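You operate a simulated robot arm through the tools that you are given. There is no shell and no other tool.

Carry out the task below with a simulated robot arm. There is one attempt and no reset: what you move stays moved.

Task
Move the alternator from the white station to the blue stop and pin it.
Fine: slide its fixture, don't lift it; white pin out, white stop shut again; the blue station's lamp ends green.

Only the result counts: the job must be done as asked and must still hold three seconds after the hand-in. Knocking over, shifting, dropping, spilling or breaking anything else fails it.

Robot
A 7-joint arm with a two-finger parallel gripper, fixed in place. Base frame: the origin is at the foot of the arm, x ahead of it, y to its left, z up. Readings come in m, degrees, newtons and seconds.
With the tool pointing down near the work surface it reaches from about 0.34 to 0.76 m from the base axis. Its first joint turns from -115.0 to 115.0 degrees. Payload 3.91 kg.
The tool frame sits at the grasp point between the pads (the TCP): z along the fingers, y along the line on which they close. The tips reach 0.03 m beyond it. The gripper opens to 0.11 m. The fingers are 0.02 m wide and 0.01 m thick; the gripper's body (0.048 by 0.112 m) begins 0.055 m behind the TCP.
Orientation is that of the tool frame in the base frame, as [roll, pitch, yaw] about the fixed x, y, z axes, in that order (R = Rz(yaw) Ry(pitch) Rx(roll)). With the fingers straight down and closing along the base's y, the tool's x points along the base's -x, its y along +y and its z along -z.

Tools
- The arm moves only by the tool play_rows. Its argument "rows" is a list of rows, each a list of 2 entries, a list of its own where there are three numbers: the shift along the base's x, y, z in m, then the turn, a rotation vector about the base's x, y, z in degrees. In form: [[[x, y, z], [wx, wy, wz]], ...]. A call has 1 to 20 rows; each row shifts and turns the commanded pose from where the row before left it. "fingers" is the closure, from 0 (fully open) to 1 (shut), set as the call begins (left out, the last holds). A row lasts 0.2 s, in which the tool goes at most 0.05 m and 8.6 degrees; a call with a longer step from one row to the next is refused whole, and so is a gripper value outside its range. A pose out of reach is approached as far as the arm can. The call stops where the force on the tool passes 60 N (or 10 N more than at its start, if that is more) or the arm is blocked; 0.2 s more then pass. Each finger travels about 0.108 m/s and halts on what it meets, pressing with about 35 N; the grip force reading is that of the motor and also rises with nothing between the fingers. The clock runs only during rows and for 0.2 s after the last one: add rows that do not move to give the fingers time. The reply holds the time, the measured pose of the TCP, the force on the tool along the base axes, the opening and the grip force, in the units named above and with some noise, with the torque about the TCP (base axes, N m) and any sound that the robot's microphone picked up.
- Cameras (640 x 400 px; columns grow to the right, rows downward): "scene" is fixed at [0.405, -0.5046, 1.3418]; the picture's right is [0.99, -0.14, 0.00], its down [-0.05, -0.34, -0.94] and it looks along [0.13, 0.93, -0.34] (base axes); focal length 350 px, centre (320, 200). "wrist" rides on the gripper at [0.072, 0.017, -0.103] in the tool frame; the picture's right is [-0.23, 0.97, 0.00], its down [-0.76, -0.18, -0.62] and it looks along [-0.61, -0.14, 0.78] (tool axes); focal length 222 px, centre (320, 200). There is no depth. A picture from a camera that has moved, and an enlarged one, comes with that camera's place and axes in the base frame and with its lens. The place of the scene camera against the robot may be out by one fixed shift of up to 0.018 m in any direction.
- grab_frame(camera): a new picture of that camera. It takes no simulated time.
- move_column(by): slides the trunk up (or, below 0, down) by that many m; the arm rides with it, the base frame stays. It gives what a move gives, with no picture.
- enlarge(camera, box): a new picture of the part [left, top, right, bottom] of that camera's present view, enlarged. It takes no simulated time.
- close_job(): hands the job in; it is judged then, once.

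Nothing tells you positions but the pictures and the camera data. Unless the task says otherwise, let go and move clear before handing in.

The tools are called as a command line: name --argument value ..., lists and objects as JSON in quotes. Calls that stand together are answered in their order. play_rows: Moves the arm, as the interface text tells. Its arguments: {"type":"object","properties":{"rows":{"type":"array"},"fingers":{"type":"number"}},"required":["rows"]} The other tools are called the same way: move_column (by) slides the trunk up or down; grab_frame (camera) takes a picture; enlarge (camera, box) takes an enlarged picture of a part of a camera's view; close_job () hands the job in.

At the start:

```text
time_s: 0.0
eef_pos: [0.2544, 0.3965, 1.0242]
tool_rot: [-179.9, -0.1, -180.0]
ft_force: [0.1, 0.8, -0.8]
wrist_torque: [0.0, -0.01, 0.03]
opening: 0.11
grasp_force: 0.0
trunk travel left (down, up): [-0.725, 0.265]
```

scene: 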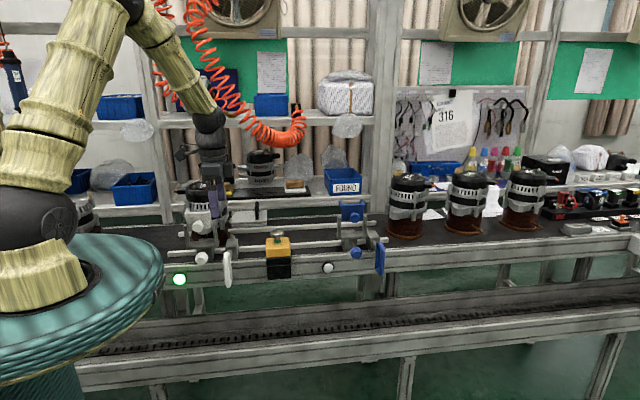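
wrist: 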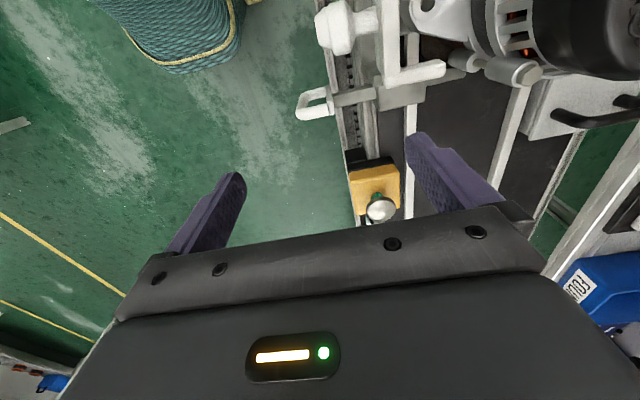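

I see a rail bench with a white station on the left (lamp green) holding a fixture, and a blue station to the right, with a yellow box between them. I'll enlarge the views before moving.

enlarge --camera "scene" --box '[150, 170, 310, 300]'

enlarge --camera "scene" --box '[250, 180, 410, 300]'

enlarge --camera "wrist" --box '[290, 0, 640, 240]'

```text
3.08 times, centred on (230, 235) of scene
camera zoom: at [0.405, -0.5046, 1.3418], right [0.99, -0.14, 0.0], down [-0.05, -0.34, -0.94], along [0.13, 0.93, -0.34], focal length 1077 px, centre (597, 92)
```

zoom: 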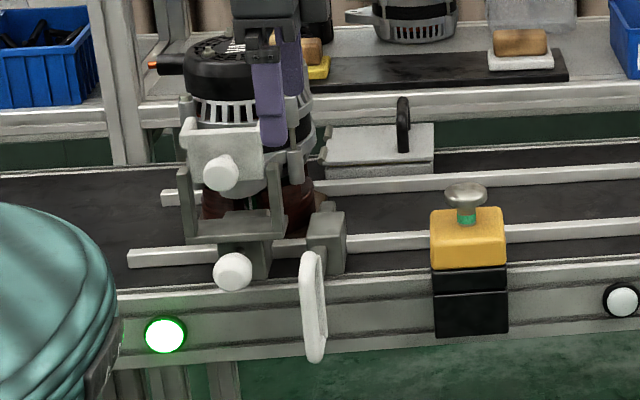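

```text
3.33 times, centred on (330, 240) of scene
camera zoom: at [0.405, -0.5046, 1.3418], right [0.99, -0.14, 0.0], down [-0.05, -0.34, -0.94], along [0.13, 0.93, -0.34], focal length 1166 px, centre (287, 67)
```

zoom: 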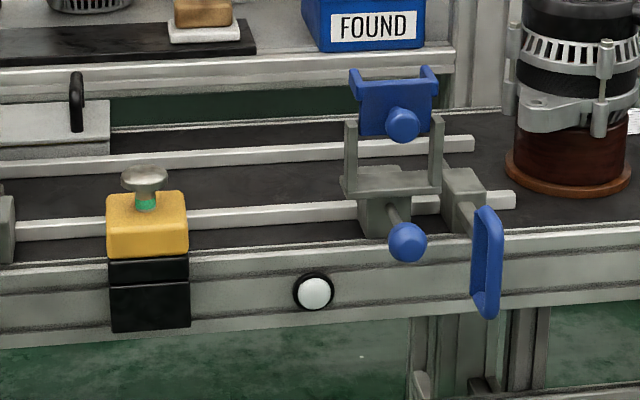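

```text
1.67 times, centred on (465, 120) of wrist
camera zoom: at [0.1815, 0.4137, 1.1275], right [0.23, 0.97, 0.0], down [0.76, -0.18, 0.62], along [0.61, -0.14, -0.78], focal length 370 px, centre (78, 333)
```

zoom: 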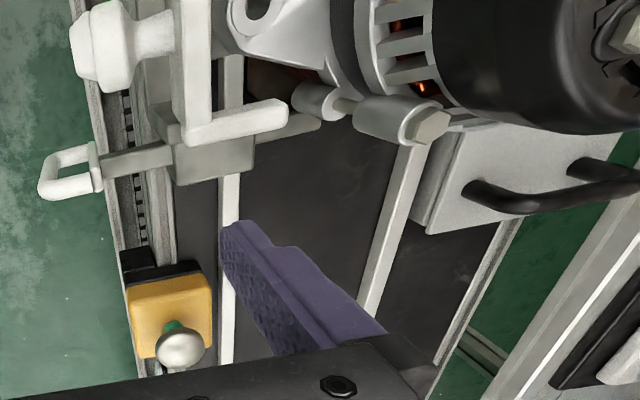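

The robot hand hovers just in front of the white station. I need finer detail of both stations, so I'll zoom in more tightly.

enlarge --camera "scene" --box '[180, 190, 244, 230]'

enlarge --camera "scene" --box '[180, 225, 244, 295]'

enlarge --camera "scene" --box '[325, 190, 397, 240]'

enlarge --camera "scene" --box '[325, 230, 397, 280]'

enlarge --camera "wrist" --box '[290, 0, 450, 120]'

enlarge --camera "scene" --box '[245, 220, 345, 290]'

```text
10.00 times, centred on (212, 210) of scene
camera zoom: at [0.405, -0.5046, 1.3418], right [0.99, -0.14, 0.0], down [-0.05, -0.34, -0.94], along [0.13, 0.93, -0.34], focal length 3499 px, centre (1400, 100)
```

zoom: 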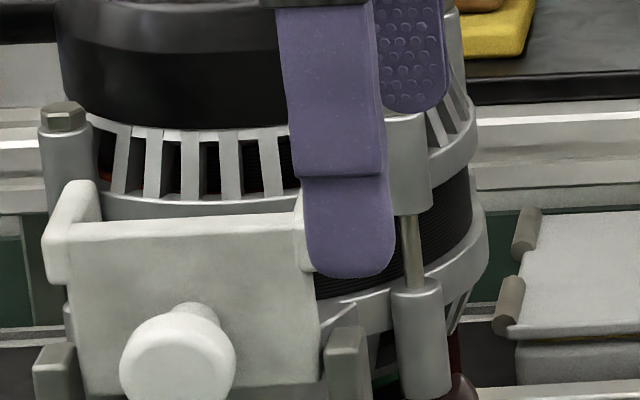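

```text
5.71 times, centred on (212, 260) of scene
camera zoom: at [0.405, -0.5046, 1.3418], right [0.99, -0.14, 0.0], down [-0.05, -0.34, -0.94], along [0.13, 0.93, -0.34], focal length 2000 px, centre (937, -143)
```

zoom: 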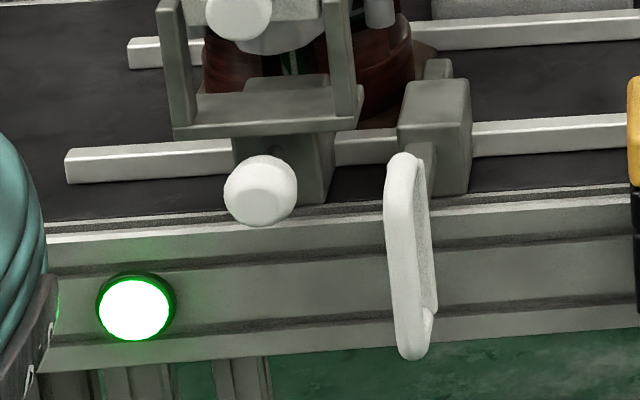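

```text
8.00 times, centred on (361, 215) of scene
camera zoom: at [0.405, -0.5046, 1.3418], right [0.99, -0.14, 0.0], down [-0.05, -0.34, -0.94], along [0.13, 0.93, -0.34], focal length 2800 px, centre (-8, 80)
```

zoom: 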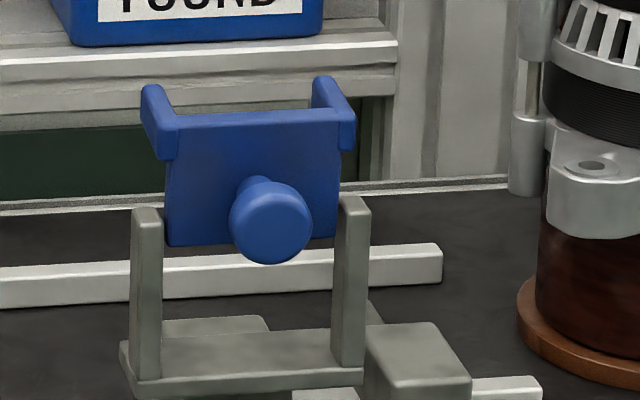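

```text
8.00 times, centred on (361, 255) of scene
camera zoom: at [0.405, -0.5046, 1.3418], right [0.99, -0.14, 0.0], down [-0.05, -0.34, -0.94], along [0.13, 0.93, -0.34], focal length 2800 px, centre (-8, -240)
```

zoom: 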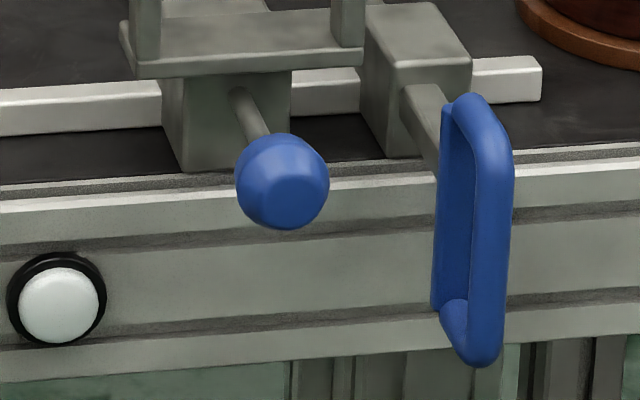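

```text
3.33 times, centred on (370, 60) of wrist
camera zoom: at [0.1815, 0.4137, 1.1275], right [0.23, 0.97, 0.0], down [0.76, -0.18, 0.62], along [0.61, -0.14, -0.78], focal length 740 px, centre (153, 667)
```

zoom: 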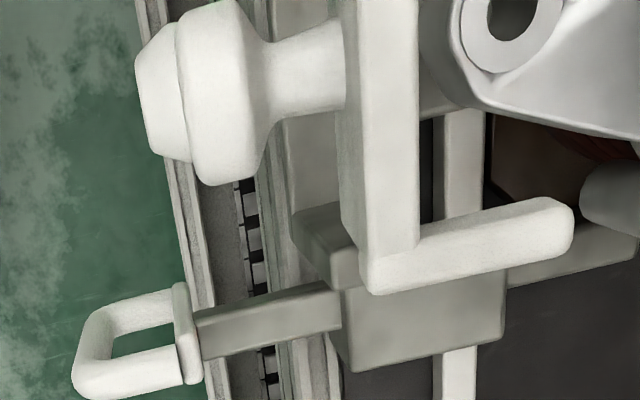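

```text
5.71 times, centred on (295, 255) of scene
camera zoom: at [0.405, -0.5046, 1.3418], right [0.99, -0.14, 0.0], down [-0.05, -0.34, -0.94], along [0.13, 0.93, -0.34], focal length 2000 px, centre (463, -114)
```

zoom: 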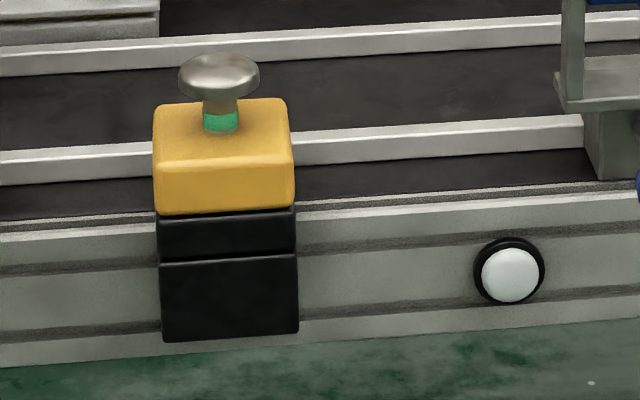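

The white pin's knob sits against its block (pin in), and the blue one is drawn out. Each station also has a loop-handled stop bar and an upper plate with a knob. I'll raise the hand and turn it 90° so the wrist camera looks at the stations from the front.

play_rows --rows '[[[0, 0, 0.04], [0, 0, 0]], [[0, -0.01, 0.04], [0, 0, 0]], [[0, -0.02, 0.04], [0, 0, 0]], [[0, -0.02, 0], [0, 0, 8.2]], [[0, -0.01, 0], [0, 0, 8.2]], [[0, -0.01, 0], [0, 0, 8.2]], [[0, -0.01, 0], [0, 0, 8.2]], [[0, 0, 0], [0, 0, 8.2]], [[0, 0, 0], [0, 0, 8.2]], [[0, 0, 0], [0, 0, 8.2]], [[0, 0, 0], [0, 0, 8.2]], [[0, 0, 0], [0, 0, 8.2]], [[0, 0, 0], [0, 0, 8.2]], [[0, 0, 0], [0, 0, 8.0]]]' --fingers 0

grab_frame --camera "wrist"

grab_frame --camera "scene"

```text
time_s: 3.0
eef_pos: [0.2537, 0.317, 1.1444]
tool_rot: [-180.0, 0.1, -89.9]
ft_force: [-0.1, -0.6, -0.3]
wrist_torque: [-0.02, 0.04, 0.01]
opening: 0.1101
grasp_force: 0.0
trunk travel left (down, up): [-0.725, 0.265]
```

```text
taken
camera wrist: at [0.2372, 0.2446, 1.248], right [-0.97, 0.22, 0.0], down [0.18, 0.76, 0.62], along [0.14, 0.61, -0.78], focal length 222 px, centre (320, 200)
```

wrist: 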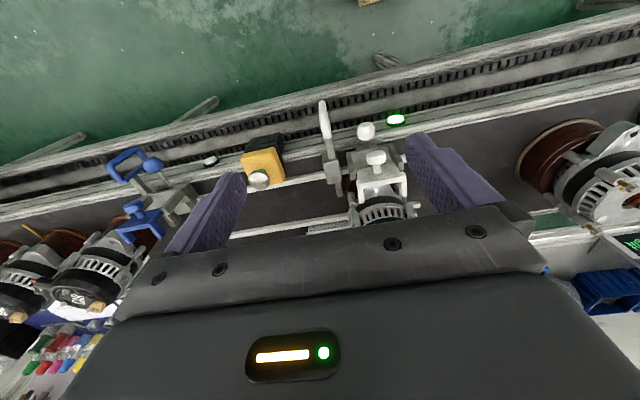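

```text
taken
```

scene: 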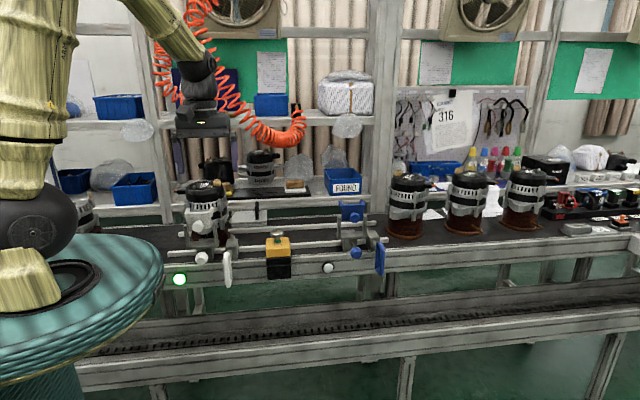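

The view from the front is clear: blue station on the left of the picture, white on the right. I'll enlarge both.

enlarge --camera "wrist" --box '[300, 90, 428, 230]'

enlarge --camera "wrist" --box '[90, 130, 250, 250]'

enlarge --camera "scene" --box '[170, 170, 250, 230]'

enlarge --camera "scene" --box '[170, 220, 250, 280]'

```text
2.86 times, centred on (364, 160) of wrist
camera zoom: at [0.2372, 0.2446, 1.248], right [-0.97, 0.22, 0.0], down [0.18, 0.76, 0.62], along [0.14, 0.61, -0.78], focal length 635 px, centre (194, 314)
```

zoom: 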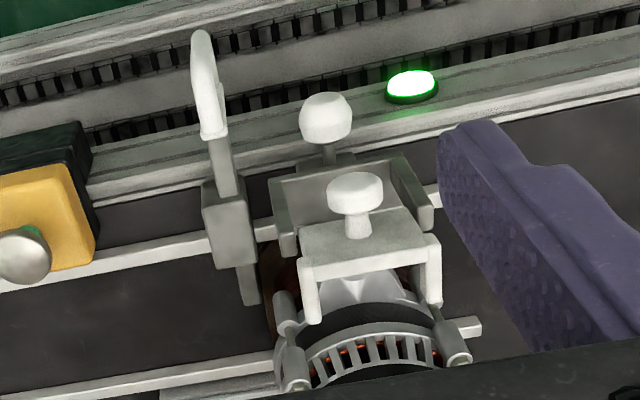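

```text
3.33 times, centred on (170, 190) of wrist
camera zoom: at [0.2372, 0.2446, 1.248], right [-0.97, 0.22, 0.0], down [0.18, 0.76, 0.62], along [0.14, 0.61, -0.78], focal length 740 px, centre (820, 233)
```

zoom: 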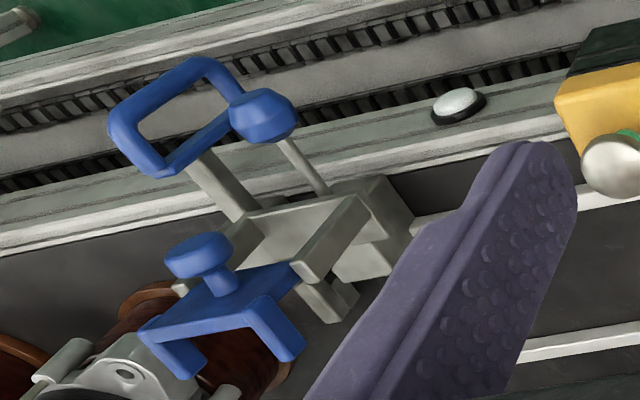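

```text
6.67 times, centred on (210, 200) of scene
camera zoom: at [0.405, -0.5046, 1.3418], right [0.99, -0.14, 0.0], down [-0.05, -0.34, -0.94], along [0.13, 0.93, -0.34], focal length 2333 px, centre (1053, 200)
```

zoom: 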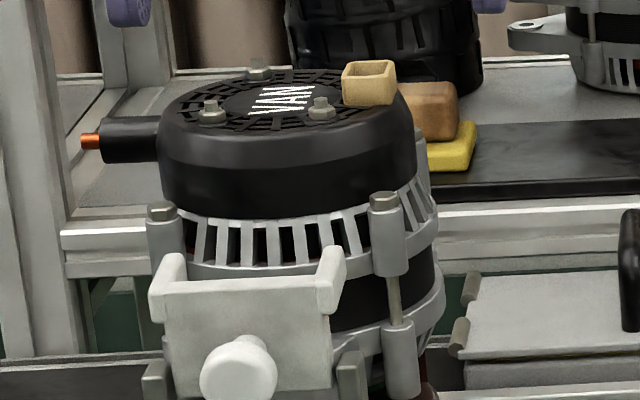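

```text
6.67 times, centred on (210, 250) of scene
camera zoom: at [0.405, -0.5046, 1.3418], right [0.99, -0.14, 0.0], down [-0.05, -0.34, -0.94], along [0.13, 0.93, -0.34], focal length 2333 px, centre (1053, -133)
```

zoom: 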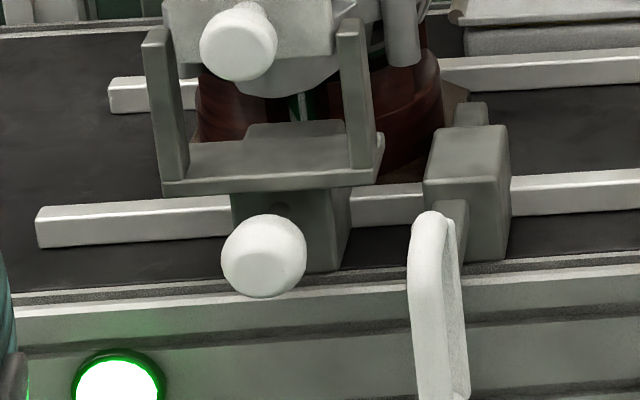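

I still need to see how the upper plates are mounted and what the fixture looks like. I'll shift to the right and turn the camera to look back at the white station.

play_rows --rows '[[[0.03, 0, 0], [0, 0, 8]], [[0.03, 0, 0], [0, 0, 8]], [[0.03, 0, 0], [0, 0, 8]], [[0.03, 0, 0], [0, 0, 8]], [[0.03, 0, 0], [8, 0, 0]], [[0, -0.02, 0], [8, 0, 0]], [[0, 0, 0], [0, 0, 0]]]'

grab_frame --camera "wrist"

```text
time_s: 4.6
eef_pos: [0.4035, 0.2982, 1.1442]
tool_rot: [-171.3, 13.6, -56.9]
ft_force: [-0.5, 0.2, -0.6]
wrist_torque: [-0.03, -0.01, 0.02]
opening: 0.1101
grasp_force: 0.0
trunk travel left (down, up): [-0.725, 0.265]
```

```text
taken
camera wrist: at [0.4275, 0.202, 1.2242], right [-0.95, -0.31, -0.09], down [-0.25, 0.54, 0.8], along [-0.2, 0.78, -0.59], focal length 222 px, centre (320, 200)
```

wrist: 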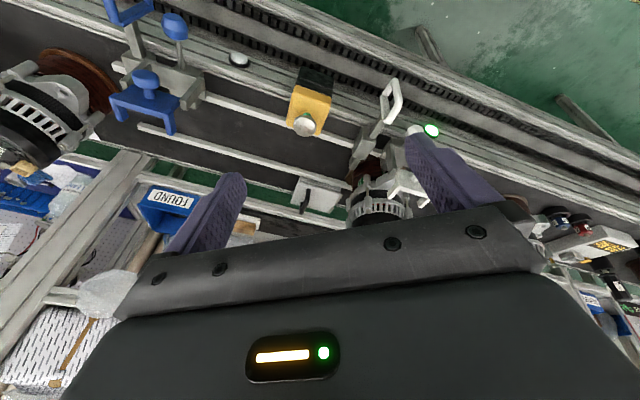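

I can see both stations now; I'll enlarge each from this angle.

enlarge --camera "wrist" --box '[90, 0, 250, 150]'

enlarge --camera "wrist" --box '[280, 60, 440, 230]'

```text
2.67 times, centred on (170, 75) of wrist
camera zoom: at [0.4275, 0.202, 1.2242], right [-0.95, -0.31, -0.09], down [-0.25, 0.54, 0.8], along [-0.2, 0.78, -0.59], focal length 592 px, centre (720, 533)
```

zoom: 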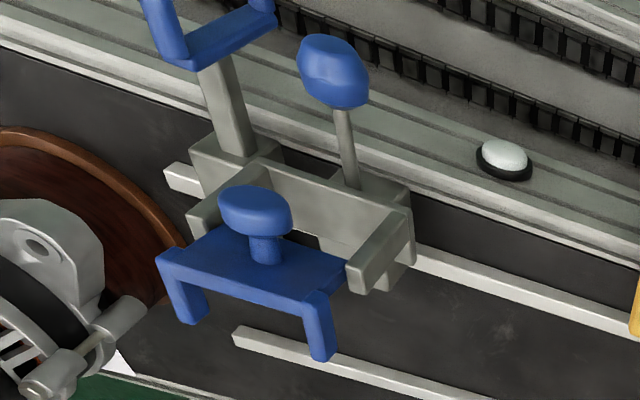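

```text
2.35 times, centred on (360, 145) of wrist
camera zoom: at [0.4275, 0.202, 1.2242], right [-0.95, -0.31, -0.09], down [-0.25, 0.54, 0.8], along [-0.2, 0.78, -0.59], focal length 523 px, centre (226, 329)
```

zoom: 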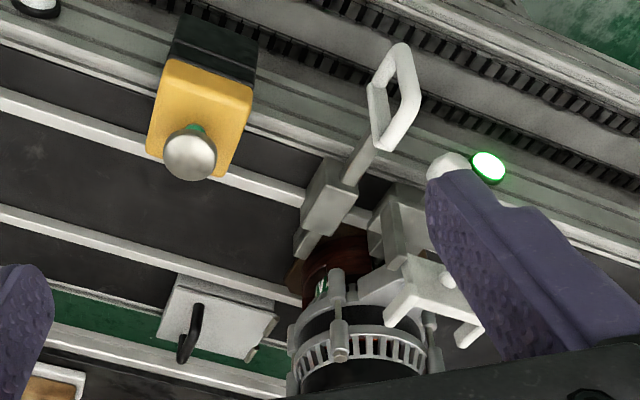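

The white stop bar crosses its track, while the blue one looks drawn back and the blue pin is out. I want a side view along the track to understand the upper plates, so I'll turn the camera to look along +x.

play_rows --rows '[[[0, 0, 0], [-8, 0, 0]], [[0, 0, 0], [-8, 0, 0]], [[0, 0, 0], [0, 0, -8.2]], [[0, 0, 0], [0, 0, -8.2]], [[0, 0, 0], [0, 0, -8.2]], [[0, 0, 0], [0, 0, -8.2]], [[0, 0, 0], [0, 0, -8.2]], [[0, 0, 0], [0, 0, -8.2]], [[0, 0, 0], [0, 0, -8.2]], [[0, 0, 0], [0, 0, -8.2]], [[0, 0, 0], [0, 0, -8.2]], [[0, 0, 0], [0, 0, -8.2]], [[0, 0, 0], [0, 0, -8.2]], [[0, 0, 0], [0, 0, -8.2]], [[0, 0, 0], [0, 0, -8.2]], [[0, 0, 0], [0, 0, -8.2]], [[0, 0, 0], [0, 0, -7.2]]]'

play_rows --rows '[[[0, 0.03, 0], [0, -8, 0]], [[0, 0.03, 0], [0, -8, 0]], [[0, 0.03, 0], [0, -8, 0]], [[0, 0.02, -0.03], [0, -8, 0]], [[0, 0.0, -0.03], [0, -8, 0]], [[0, 0, 0], [0, 0, 0]]]'

grab_frame --camera "wrist"

grab_frame --camera "scene"

```text
time_s: 8.2
eef_pos: [0.4042, 0.2963, 1.1445]
tool_rot: [-179.9, 0.0, 179.9]
ft_force: [-0.1, -0.3, -0.7]
wrist_torque: [0.01, -0.03, 0.03]
opening: 0.11
grasp_force: 0.0
trunk travel left (down, up): [-0.725, 0.265]
```

```text
time_s: 9.6
eef_pos: [0.4072, 0.406, 1.0858]
tool_rot: [180.0, 40.0, -179.9]
ft_force: [0.3, 0.1, 0.3]
wrist_torque: [0.03, -0.01, -0.01]
opening: 0.11
grasp_force: 0.0
trunk travel left (down, up): [-0.725, 0.265]
```

```text
taken
camera wrist: at [0.2847, 0.4233, 1.1177], right [0.17, 0.97, 0.15], down [0.18, -0.18, 0.97], along [0.97, -0.14, -0.21], focal length 222 px, centre (320, 200)
```

wrist: 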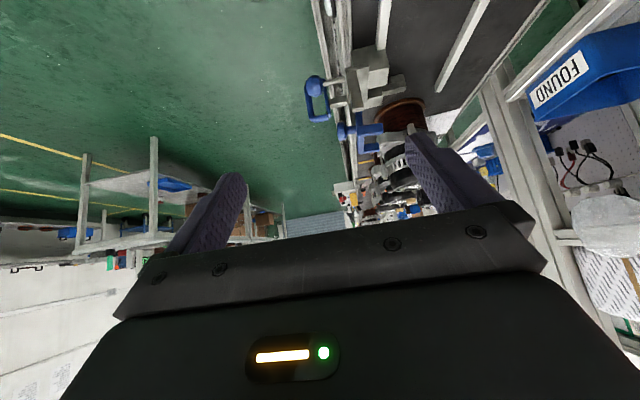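

```text
taken
```

scene: 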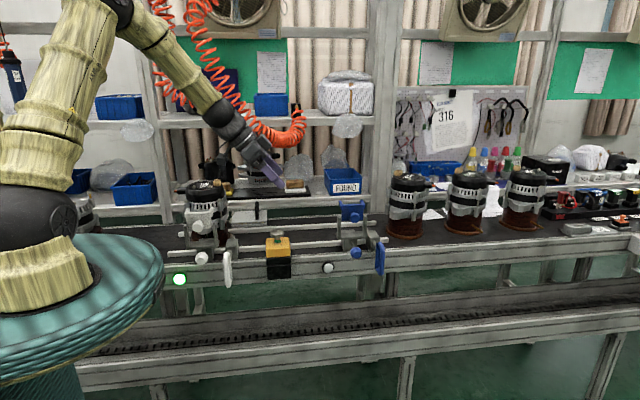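

enlarge --camera "wrist" --box '[290, 0, 450, 200]'

enlarge --camera "wrist" --box '[296, 40, 416, 160]'

```text
2.00 times, centred on (370, 100) of wrist
camera zoom: at [0.2847, 0.4233, 1.1177], right [0.17, 0.97, 0.15], down [0.18, -0.18, 0.97], along [0.97, -0.14, -0.21], focal length 444 px, centre (220, 400)
```

zoom: 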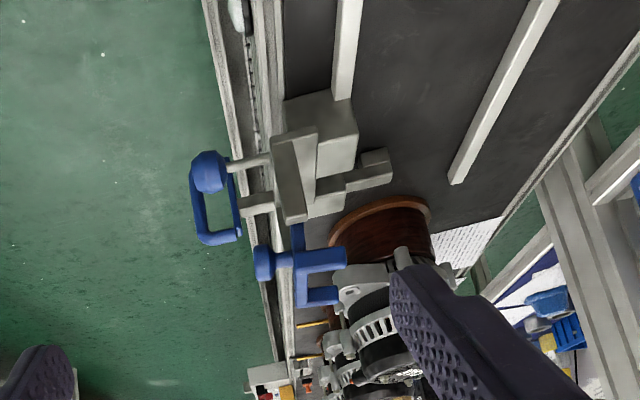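

```text
3.33 times, centred on (356, 100) of wrist
camera zoom: at [0.2847, 0.4233, 1.1177], right [0.17, 0.97, 0.15], down [0.18, -0.18, 0.97], along [0.97, -0.14, -0.21], focal length 740 px, centre (200, 533)
```

zoom: 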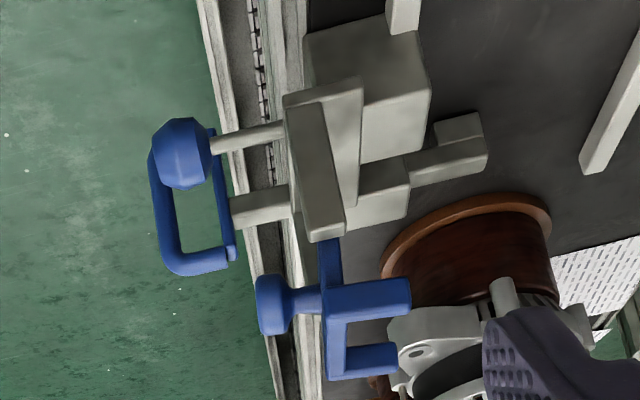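

The side view shows the blue stop bar reaches through its block into the track (blue stop shut), with the blue pin drawn out. Next I'll turn round and look at the white station from the right, to see the fixture and the upper plate.

play_rows --rows '[[[0, -0.02, 0.02], [0, 8, 0]], [[0, -0.02, 0.02], [0, 8, 0]], [[0, -0.02, 0.02], [0, 8, 0]], [[0, 0, 0], [0, 8, 0]], [[0, 0, 0], [0, 8, 0]], [[0, 0, 0], [0, 0, 8.5]], [[0, 0, 0], [0, 0, 8.5]], [[0, 0, 0], [0, 0, 8.5]], [[0, 0, 0], [0, 0, 8.5]], [[0, 0, 0], [0, 0, 8.5]], [[0, 0, 0], [0, 0, 8.5]], [[0, 0, 0], [0, 0, 8.5]], [[0, 0, 0], [0, 0, 8.5]], [[0, 0, 0], [0, 0, 8.5]], [[0, 0, 0], [0, 0, 8.5]], [[0, 0, 0], [0, 0, 8.5]], [[0, 0, 0], [0, 0, 8.5]]]'

play_rows --rows '[[[0, 0, 0], [0, 0, 8.5]], [[0, 0, 0], [0, 0, 8.5]], [[0, 0, 0], [0, 0, 8.5]], [[0, 0, 0], [0, 0, 8.5]], [[0, 0, 0], [0, 0, 8.5]], [[0, 0, 0], [0, 0, 8.5]], [[0, 0, 0], [0, 0, 8.5]], [[0, 0, 0], [0, 0, 8.5]], [[0, 0, 0], [0, 0, 8.5]], [[0, 0.02, 0], [0, 8, 0]], [[0, 0.02, 0], [0, 8, 0]], [[0, 0.02, 0], [0, 8, 0]], [[0, 0.02, 0], [0, 8, 0]], [[0, 0, -0.02], [0, 0, 0]], [[0, 0, -0.02], [0, 0, 0]]]'

grab_frame --camera "wrist"

```text
time_s: 13.2
eef_pos: [0.4038, 0.3463, 1.1449]
tool_rot: [-179.9, 0.0, -77.8]
ft_force: [0.7, -0.1, 0.3]
wrist_torque: [-0.03, -0.02, 0.0]
opening: 0.11
grasp_force: 0.0
trunk travel left (down, up): [-0.725, 0.265]
```

```text
time_s: 16.4
eef_pos: [0.4042, 0.4272, 1.104]
tool_rot: [179.0, 32.0, -1.7]
ft_force: [0.0, -0.8, -0.2]
wrist_torque: [0.03, -0.01, -0.03]
opening: 0.1104
grasp_force: 0.0
trunk travel left (down, up): [-0.725, 0.265]
```

```text
taken
camera wrist: at [0.52, 0.4089, 1.1529], right [-0.21, -0.97, 0.13], down [-0.31, 0.2, 0.93], along [-0.93, 0.16, -0.34], focal length 222 px, centre (320, 200)
```

wrist: 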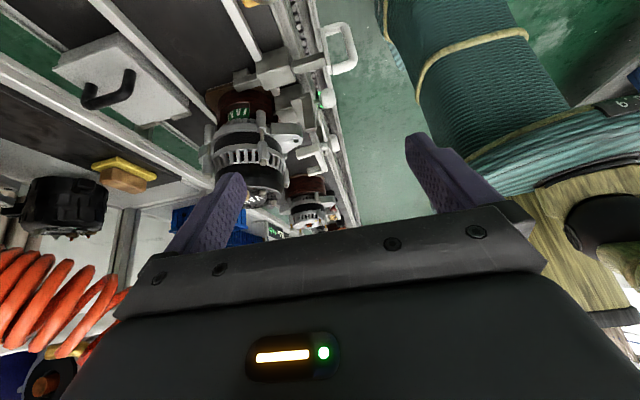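

enlarge --camera "wrist" --box '[190, 10, 370, 220]'

enlarge --camera "wrist" --box '[200, 50, 300, 130]'

enlarge --camera "wrist" --box '[260, 90, 350, 180]'

```text
1.90 times, centred on (280, 115) of wrist
camera zoom: at [0.52, 0.4089, 1.1529], right [-0.21, -0.97, 0.13], down [-0.31, 0.2, 0.93], along [-0.93, 0.16, -0.34], focal length 423 px, centre (396, 362)
```

zoom: 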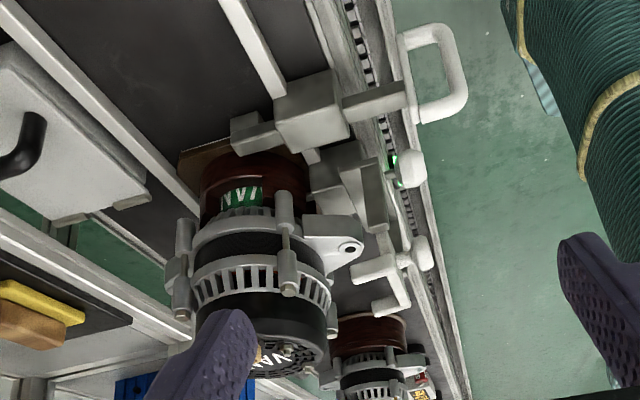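

```text
5.00 times, centred on (250, 90) of wrist
camera zoom: at [0.52, 0.4089, 1.1529], right [-0.21, -0.97, 0.13], down [-0.31, 0.2, 0.93], along [-0.93, 0.16, -0.34], focal length 1111 px, centre (670, 750)
```

zoom: 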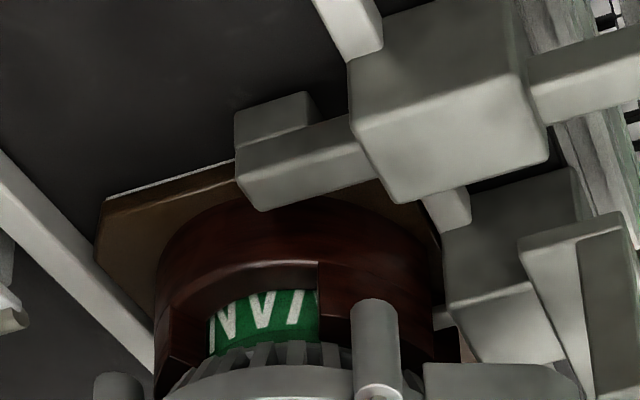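

```text
4.44 times, centred on (305, 135) of wrist
camera zoom: at [0.52, 0.4089, 1.1529], right [-0.21, -0.97, 0.13], down [-0.31, 0.2, 0.93], along [-0.93, 0.16, -0.34], focal length 987 px, centre (387, 489)
```

zoom: 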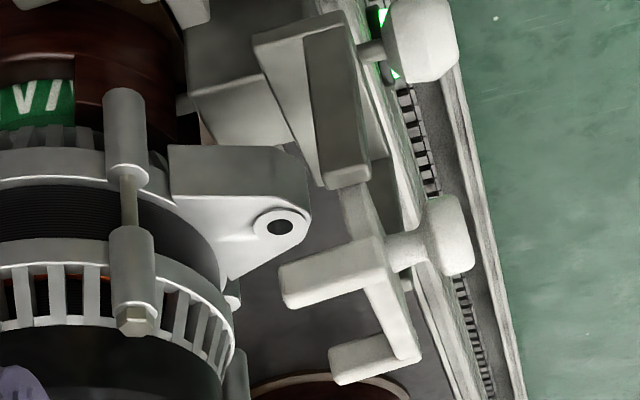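

From this side: the alternator stands in a brown wooden fixture between the rails, the white stop bar crosses in front of it, and the yoke's horns are clear of the body. I'll check the scene camera's offset by finding the fingertips in it.

enlarge --camera "scene" --box '[230, 130, 310, 190]'

enlarge --camera "wrist" --box '[250, 20, 350, 110]'

```text
6.67 times, centred on (270, 160) of scene
camera zoom: at [0.405, -0.5046, 1.3418], right [0.99, -0.14, 0.0], down [-0.05, -0.34, -0.94], along [0.13, 0.93, -0.34], focal length 2333 px, centre (653, 467)
```

zoom: 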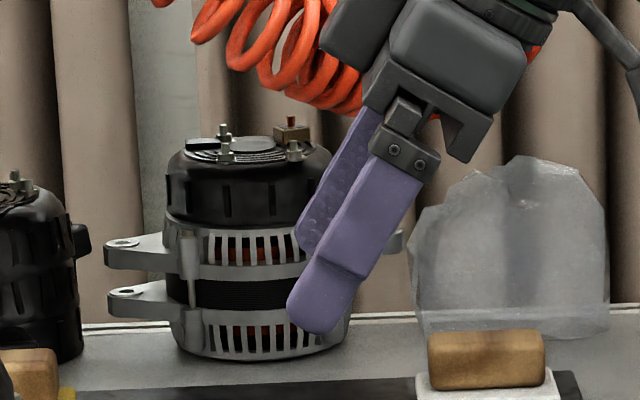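

```text
4.44 times, centred on (300, 65) of wrist
camera zoom: at [0.52, 0.4089, 1.1529], right [-0.21, -0.97, 0.13], down [-0.31, 0.2, 0.93], along [-0.93, 0.16, -0.34], focal length 987 px, centre (409, 800)
```

zoom: 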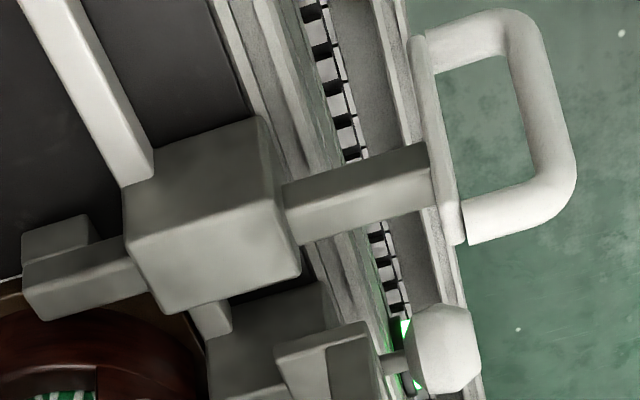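

The scene camera reads about 8 mm too far right and 6 mm too high, so I can correct for that. I take the white pin knob to be near (0.183, 0.424, 0.833) and the handle near (0.26, 0.367, 0.81). I'll turn the hand to close along x, tilted forward 32°, in front of the white pin.

play_rows --rows '[[[0, -0.02, 0], [0, -8, 0]], [[0, -0.02, 0], [0, -8, 0]], [[0, -0.02, 0], [0, -8, 0]], [[0, -0.02, 0], [0, -8, 0]], [[-0.02, 0, 0], [0, 0, -8.05]], [[-0.02, 0, 0], [0, 0, -8.05]], [[-0.02, 0, 0], [0, 0, -8.05]], [[-0.02, 0, 0], [0, 0, -8.05]], [[-0.02, 0, 0], [0, 0, -8.05]], [[-0.02, 0, 0], [0, 0, -8.05]], [[-0.02, 0, 0], [0, 0, -8.05]], [[-0.02, 0, 0], [0, 0, -8.05]], [[-0.02, 0, 0], [0, 0, -8.05]], [[-0.02, 0, 0], [0, 0, -8.05]], [[-0.02, 0, 0], [0, 0, -8.0]], [[0, 0, 0], [8, 0, 0]], [[0, 0, 0], [8, 0, 0]], [[0, 0, 0], [8, 0, 0]], [[0, 0, 0], [8, 0, 0]]]' --fingers 0.45

grab_frame --camera "wrist"

```text
time_s: 20.4
eef_pos: [0.1861, 0.345, 1.1048]
tool_rot: [180.0, 32.0, -90.0]
ft_force: [0.1, 0.4, -0.4]
wrist_torque: [0.02, 0.02, -0.01]
opening: 0.0604
grasp_force: 0.1
trunk travel left (down, up): [-0.725, 0.265]
```

```text
taken
camera wrist: at [0.1682, 0.23, 1.1534], right [-0.97, 0.19, 0.12], down [0.18, 0.31, 0.93], along [0.14, 0.93, -0.34], focal length 222 px, centre (320, 200)
```

wrist: 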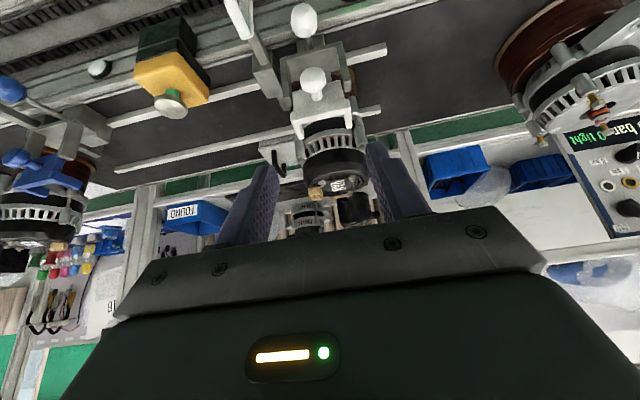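

The pose is reached. I'll measure the white pin and handle precisely from this view.

enlarge --camera "wrist" --box '[210, 0, 370, 110]'

enlarge --camera "wrist" --box '[0, 50, 130, 210]'

```text
3.64 times, centred on (290, 55) of wrist
camera zoom: at [0.1682, 0.23, 1.1534], right [-0.97, 0.19, 0.12], down [0.18, 0.31, 0.93], along [0.14, 0.93, -0.34], focal length 808 px, centre (429, 727)
```

zoom: 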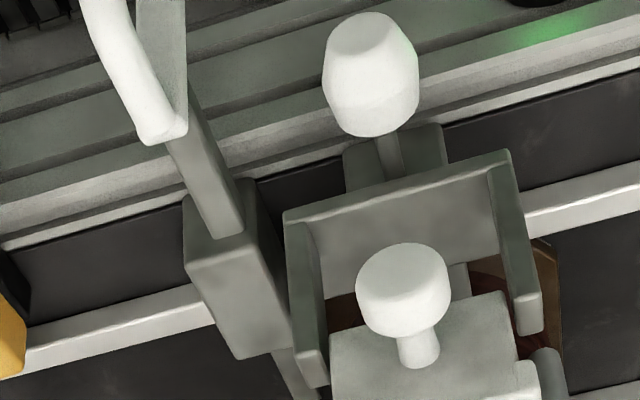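

```text
2.50 times, centred on (65, 130) of wrist
camera zoom: at [0.1682, 0.23, 1.1534], right [-0.97, 0.19, 0.12], down [0.18, 0.31, 0.93], along [0.14, 0.93, -0.34], focal length 555 px, centre (958, 375)
```

zoom: 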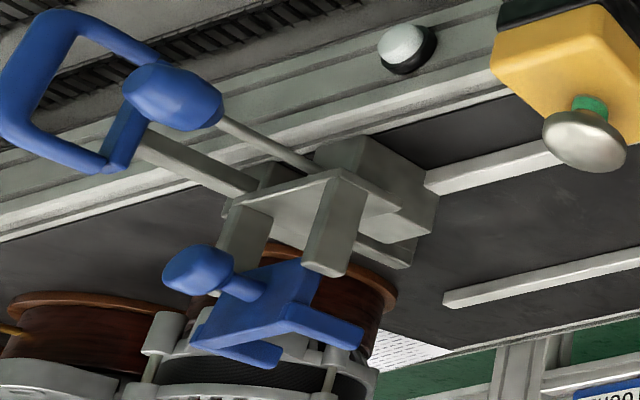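

The white pin knob reads about (0.187, 0.424, 0.833), 35 mm in diameter. I'll go down to the pre-grasp in front of it.

play_rows --rows '[[[0, 0.006, -0.039], [0, 0, 0]], [[0, 0.006, -0.039], [0, 0, 0]], [[0, 0.006, -0.039], [0, 0, 0]], [[0, 0.006, -0.039], [0, 0, 0]], [[0, 0.006, -0.038], [0, 0, 0]], [[0, 0, 0], [0, 0, 0]]]'

grab_frame --camera "wrist"

enlarge --camera "scene" --box '[150, 180, 278, 280]'

```text
time_s: 21.8
eef_pos: [0.1861, 0.3766, 0.912]
tool_rot: [180.0, 32.0, -90.0]
ft_force: [-0.2, 0.9, -0.3]
wrist_torque: [0.0, 0.02, -0.02]
opening: 0.0605
grasp_force: 0.0
trunk travel left (down, up): [-0.725, 0.265]
```

```text
taken
camera wrist: at [0.1688, 0.2613, 0.9602], right [-0.97, 0.19, 0.12], down [0.18, 0.32, 0.93], along [0.14, 0.93, -0.34], focal length 222 px, centre (320, 200)
```

wrist: 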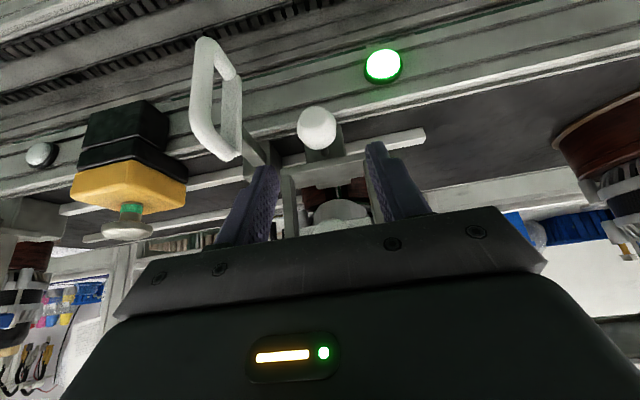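

```text
4.00 times, centred on (214, 230) of scene
camera zoom: at [0.405, -0.5046, 1.3418], right [0.99, -0.14, 0.0], down [-0.05, -0.34, -0.94], along [0.13, 0.93, -0.34], focal length 1400 px, centre (744, 80)
```

zoom: 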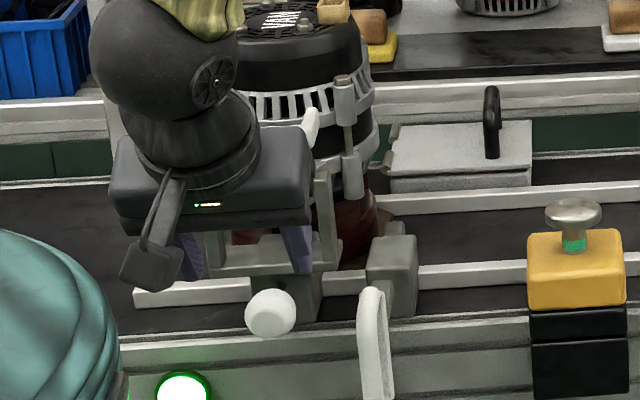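

The knob lies centred between the fingers and below them; the estimate (0.1875, 0.424, 0.833) holds. I'll advance along the finger direction and then close on it.

play_rows --rows '[[[0.0004, 0.0083, -0.0138], [0, 0, 0]], [[0.0003, 0.0083, -0.0138], [0, 0, 0]], [[0.0003, 0.0083, -0.0138], [0, 0, 0]], [[0.0003, 0.0083, -0.0138], [0, 0, 0]], [[0, 0.0083, -0.0138], [0, 0, 0]], [[0, 0, 0], [0, 0, 0]]]'

grab_frame --camera "wrist"

enlarge --camera "scene" --box '[170, 200, 250, 280]'

```text
time_s: 23.2
eef_pos: [0.1863, 0.4149, 0.8427]
tool_rot: [179.9, 32.0, -90.0]
ft_force: [-0.3, -21.8, -2.2]
wrist_torque: [1.59, 0.0, -0.06]
opening: 0.0604
grasp_force: 0.0
trunk travel left (down, up): [-0.725, 0.265]
```

```text
taken
camera wrist: at [0.1682, 0.3, 0.8915], right [-0.97, 0.19, 0.12], down [0.18, 0.32, 0.93], along [0.14, 0.93, -0.34], focal length 222 px, centre (320, 200)
```

wrist: 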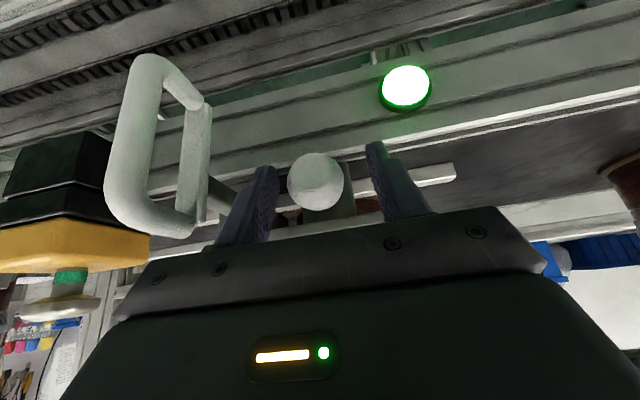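

```text
5.00 times, centred on (210, 240) of scene
camera zoom: at [0.405, -0.5046, 1.3418], right [0.99, -0.14, 0.0], down [-0.05, -0.34, -0.94], along [0.13, 0.93, -0.34], focal length 1750 px, centre (870, 0)
```

zoom: 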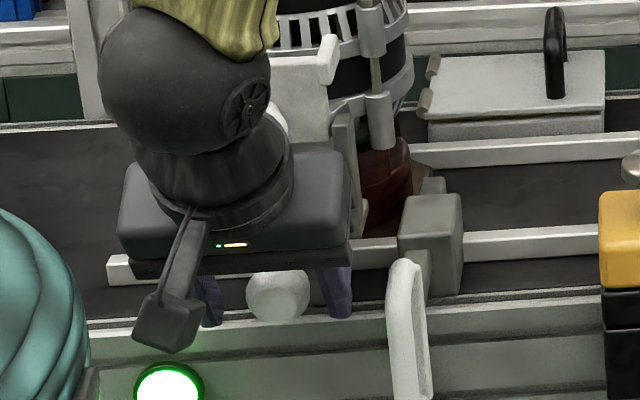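

I feel 22 N pushing back, about 7 cm above the grasp point: the hand's body is touching the upper white knob. I'll back off, check that nothing moved, and use a steeper tilt.

play_rows --rows '[[[0, -0.012, 0], [0, 0, 0]], [[0, -0.012, 0.015], [0, 0, 0]], [[0, -0.012, 0.015], [0, 0, 0]], [[0, 0, 0], [0, 0, 0]]]'

grab_frame --camera "wrist"

enlarge --camera "scene" --box '[170, 170, 250, 230]'

```text
time_s: 24.2
eef_pos: [0.187, 0.3827, 0.8729]
tool_rot: [179.9, 32.0, -90.1]
ft_force: [-0.4, -0.7, -0.2]
wrist_torque: [0.0, -0.01, 0.02]
opening: 0.0604
grasp_force: 0.0
trunk travel left (down, up): [-0.725, 0.265]
```

```text
taken
camera wrist: at [0.1696, 0.2667, 0.9216], right [-0.97, 0.19, 0.12], down [0.18, 0.32, 0.93], along [0.14, 0.93, -0.34], focal length 222 px, centre (320, 200)
```

wrist: 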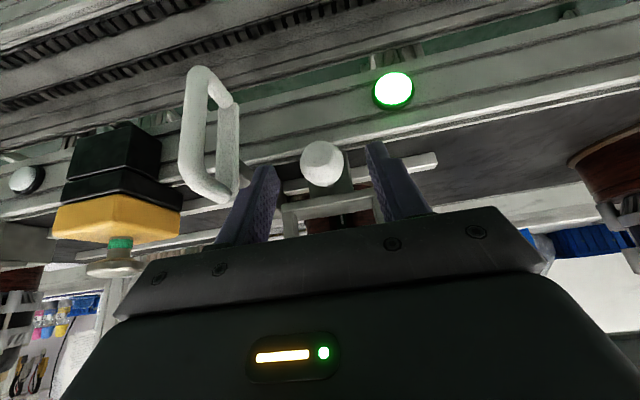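

```text
6.67 times, centred on (210, 200) of scene
camera zoom: at [0.405, -0.5046, 1.3418], right [0.99, -0.14, 0.0], down [-0.05, -0.34, -0.94], along [0.13, 0.93, -0.34], focal length 2333 px, centre (1053, 200)
```

zoom: 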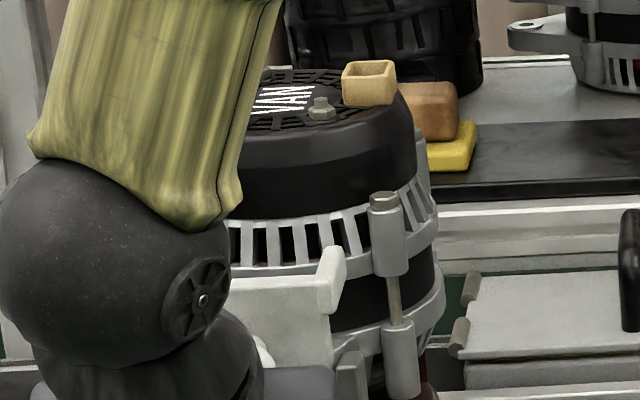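

The yoke is where it was, and forces are back to zero. I'll tilt to 48° and approach the pin knob again.

play_rows --rows '[[[0, 0, 0], [8, 0, 0]], [[0, 0, 0], [8, 0, 0]], [[0, 0.0085, -0.0083], [0, 0, 0]], [[0, 0.0085, -0.0083], [0, 0, 0]], [[0, 0.0085, -0.0083], [0, 0, 0]], [[0, 0.0085, -0.0083], [0, 0, 0]], [[0, 0, 0], [0, 0, 0]]]'

grab_frame --camera "wrist"

```text
time_s: 25.8
eef_pos: [0.186, 0.4158, 0.8373]
tool_rot: [-180.0, 47.9, -90.0]
ft_force: [-0.1, 1.2, 0.0]
wrist_torque: [0.0, -0.01, -0.02]
opening: 0.0604
grasp_force: 0.1
trunk travel left (down, up): [-0.725, 0.265]
```

```text
taken
camera wrist: at [0.1684, 0.2908, 0.8529], right [-0.97, 0.15, 0.17], down [0.18, 0.05, 0.98], along [0.14, 0.99, -0.07], focal length 222 px, centre (320, 200)
```

wrist: 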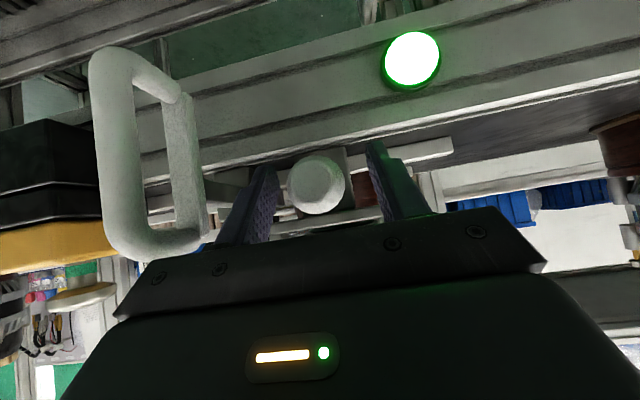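

The knob sits between the pads with no contact force. Closing the fingers on it.

play_rows --rows '[[[0.001, 0, 0], [0, 0, 0]], [[0, 0, 0], [0, 0, 0]], [[0, 0, 0], [0, 0, 0]], [[0, 0, 0], [0, 0, 0]]]' --fingers 1

grab_frame --camera "wrist"

```text
time_s: 26.8
eef_pos: [0.1885, 0.4156, 0.8376]
tool_rot: [180.0, 48.0, -90.0]
ft_force: [12.1, -0.6, 0.0]
wrist_torque: [-0.03, -0.09, -0.14]
opening: 0.0343
grasp_force: 44.8
trunk travel left (down, up): [-0.725, 0.265]
```

```text
taken
camera wrist: at [0.171, 0.2909, 0.8528], right [-0.97, 0.15, 0.17], down [0.18, 0.05, 0.98], along [0.14, 0.99, -0.07], focal length 222 px, centre (320, 200)
```

wrist: 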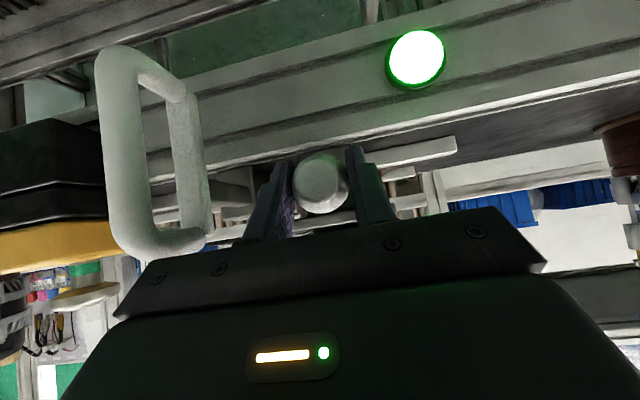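

Gripped (34 mm), with a small sideways load showing the knob is about 2 mm further right. I'll ease that and pull the pin straight out along -y.

play_rows --rows '[[[0.0015, 0, 0], [0, 0, 0]], [[0, -0.005, 0], [0, 0, 0]], [[0, -0.008, 0], [0, 0, 0]], [[0, -0.008, 0], [0, 0, 0]], [[0, -0.008, 0], [0, 0, 0]], [[0, 0, 0], [0, 0, 0]]]'

grab_frame --camera "wrist"

enlarge --camera "scene" --box '[150, 200, 278, 290]'

```text
time_s: 28.2
eef_pos: [0.1898, 0.3858, 0.8371]
tool_rot: [-179.9, 48.1, -89.9]
ft_force: [7.0, 0.3, -1.6]
wrist_torque: [-0.21, -0.07, 0.06]
opening: 0.0344
grasp_force: 45.7
trunk travel left (down, up): [-0.725, 0.265]
```

```text
taken
camera wrist: at [0.1713, 0.2621, 0.8529], right [-0.97, 0.15, 0.17], down [0.18, 0.05, 0.98], along [0.14, 0.99, -0.07], focal length 222 px, centre (320, 200)
```

wrist: 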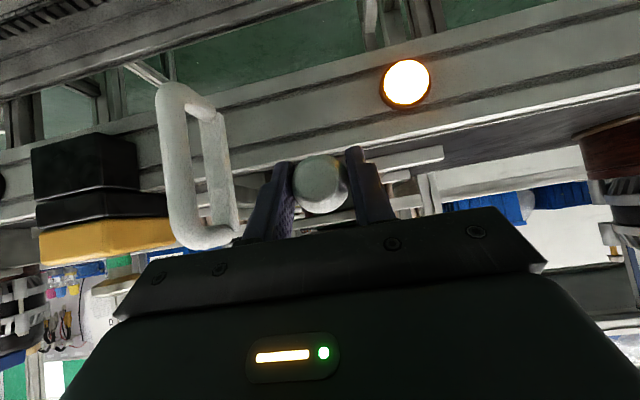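

```text
4.44 times, centred on (214, 245) of scene
camera zoom: at [0.405, -0.5046, 1.3418], right [0.99, -0.14, 0.0], down [-0.05, -0.34, -0.94], along [0.13, 0.93, -0.34], focal length 1555 px, centre (791, 0)
```

zoom: 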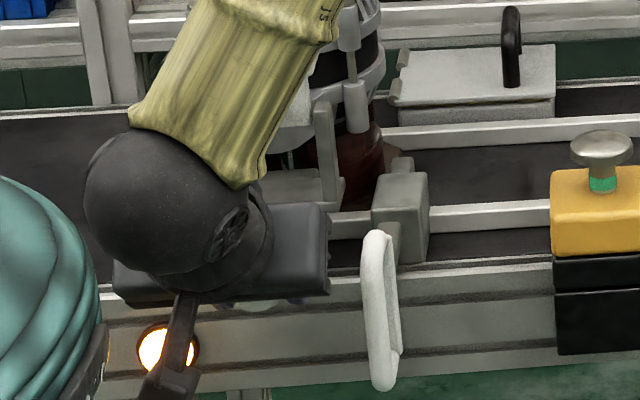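

The white lamp turned amber, so the pin has moved 30 mm, the same as the blue pin's drawn-out position. I'll draw it a touch further to be sure it is fully out.

play_rows --rows '[[[0, -0.004, 0], [0, 0, 0]], [[0, 0, 0], [0, 0, 0]]]'

```text
time_s: 28.8
eef_pos: [0.1891, 0.3849, 0.8374]
tool_rot: [179.9, 48.0, -89.9]
ft_force: [6.0, 21.2, -7.2]
wrist_torque: [0.33, 0.07, -0.05]
opening: 0.0342
grasp_force: 44.9
trunk travel left (down, up): [-0.725, 0.265]
```

The pin is against its end stop (21 N), fully out. I'll ease off, let go, back away and look again.

play_rows --rows '[[[0, 0.003, 0], [0, 0, 0]], [[0, 0, 0], [0, 0, 0]]]'

play_rows --rows '[[[0, 0, 0], [0, 0, 0]], [[0, 0, 0], [0, 0, 0]], [[0, -0.015, 0.0135], [0, 0, 0]], [[0, -0.015, 0.0135], [0, 0, 0]], [[0, -0.015, 0.0135], [0, 0, 0]], [[0, -0.005, 0.03], [-8, 0, 0]], [[0, 0, 0.03], [-8, 0, 0]], [[0, 0, 0.02], [-8, 0, 0]], [[0, 0, 0], [-8, 0, 0]], [[0, 0, 0], [0, 0, 0]]]' --fingers 0.5

grab_frame --camera "wrist"

enlarge --camera "scene" --box '[150, 200, 278, 290]'

```text
time_s: 29.4
eef_pos: [0.1892, 0.3868, 0.8386]
tool_rot: [180.0, 47.9, -90.0]
ft_force: [6.3, 7.8, 2.4]
wrist_torque: [0.15, -0.05, 0.08]
opening: 0.034
grasp_force: 45.2
trunk travel left (down, up): [-0.725, 0.265]
```

```text
time_s: 31.6
eef_pos: [0.2037, 0.3595, 0.9455]
tool_rot: [179.9, 15.9, -90.0]
ft_force: [0.3, -0.1, 0.0]
wrist_torque: [-0.01, -0.01, 0.02]
opening: 0.0549
grasp_force: 0.1
out of reach, approached as far as the arm can: row 4, 5, 6
trunk travel left (down, up): [-0.725, 0.265]
```

```text
taken
camera wrist: at [0.1859, 0.2613, 1.0246], right [-0.97, 0.22, 0.06], down [0.18, 0.56, 0.81], along [0.14, 0.8, -0.59], focal length 222 px, centre (320, 200)
```

wrist: 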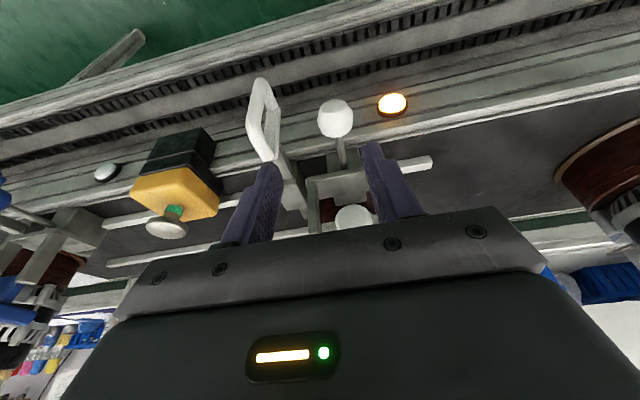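

```text
4.44 times, centred on (214, 245) of scene
camera zoom: at [0.405, -0.5046, 1.3418], right [0.99, -0.14, 0.0], down [-0.05, -0.34, -0.94], along [0.13, 0.93, -0.34], focal length 1555 px, centre (791, 0)
```

zoom: 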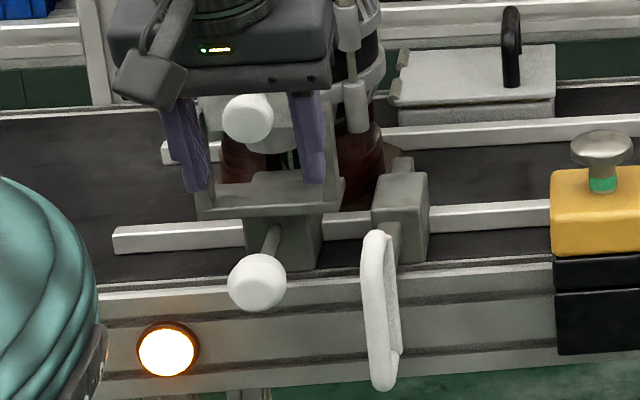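

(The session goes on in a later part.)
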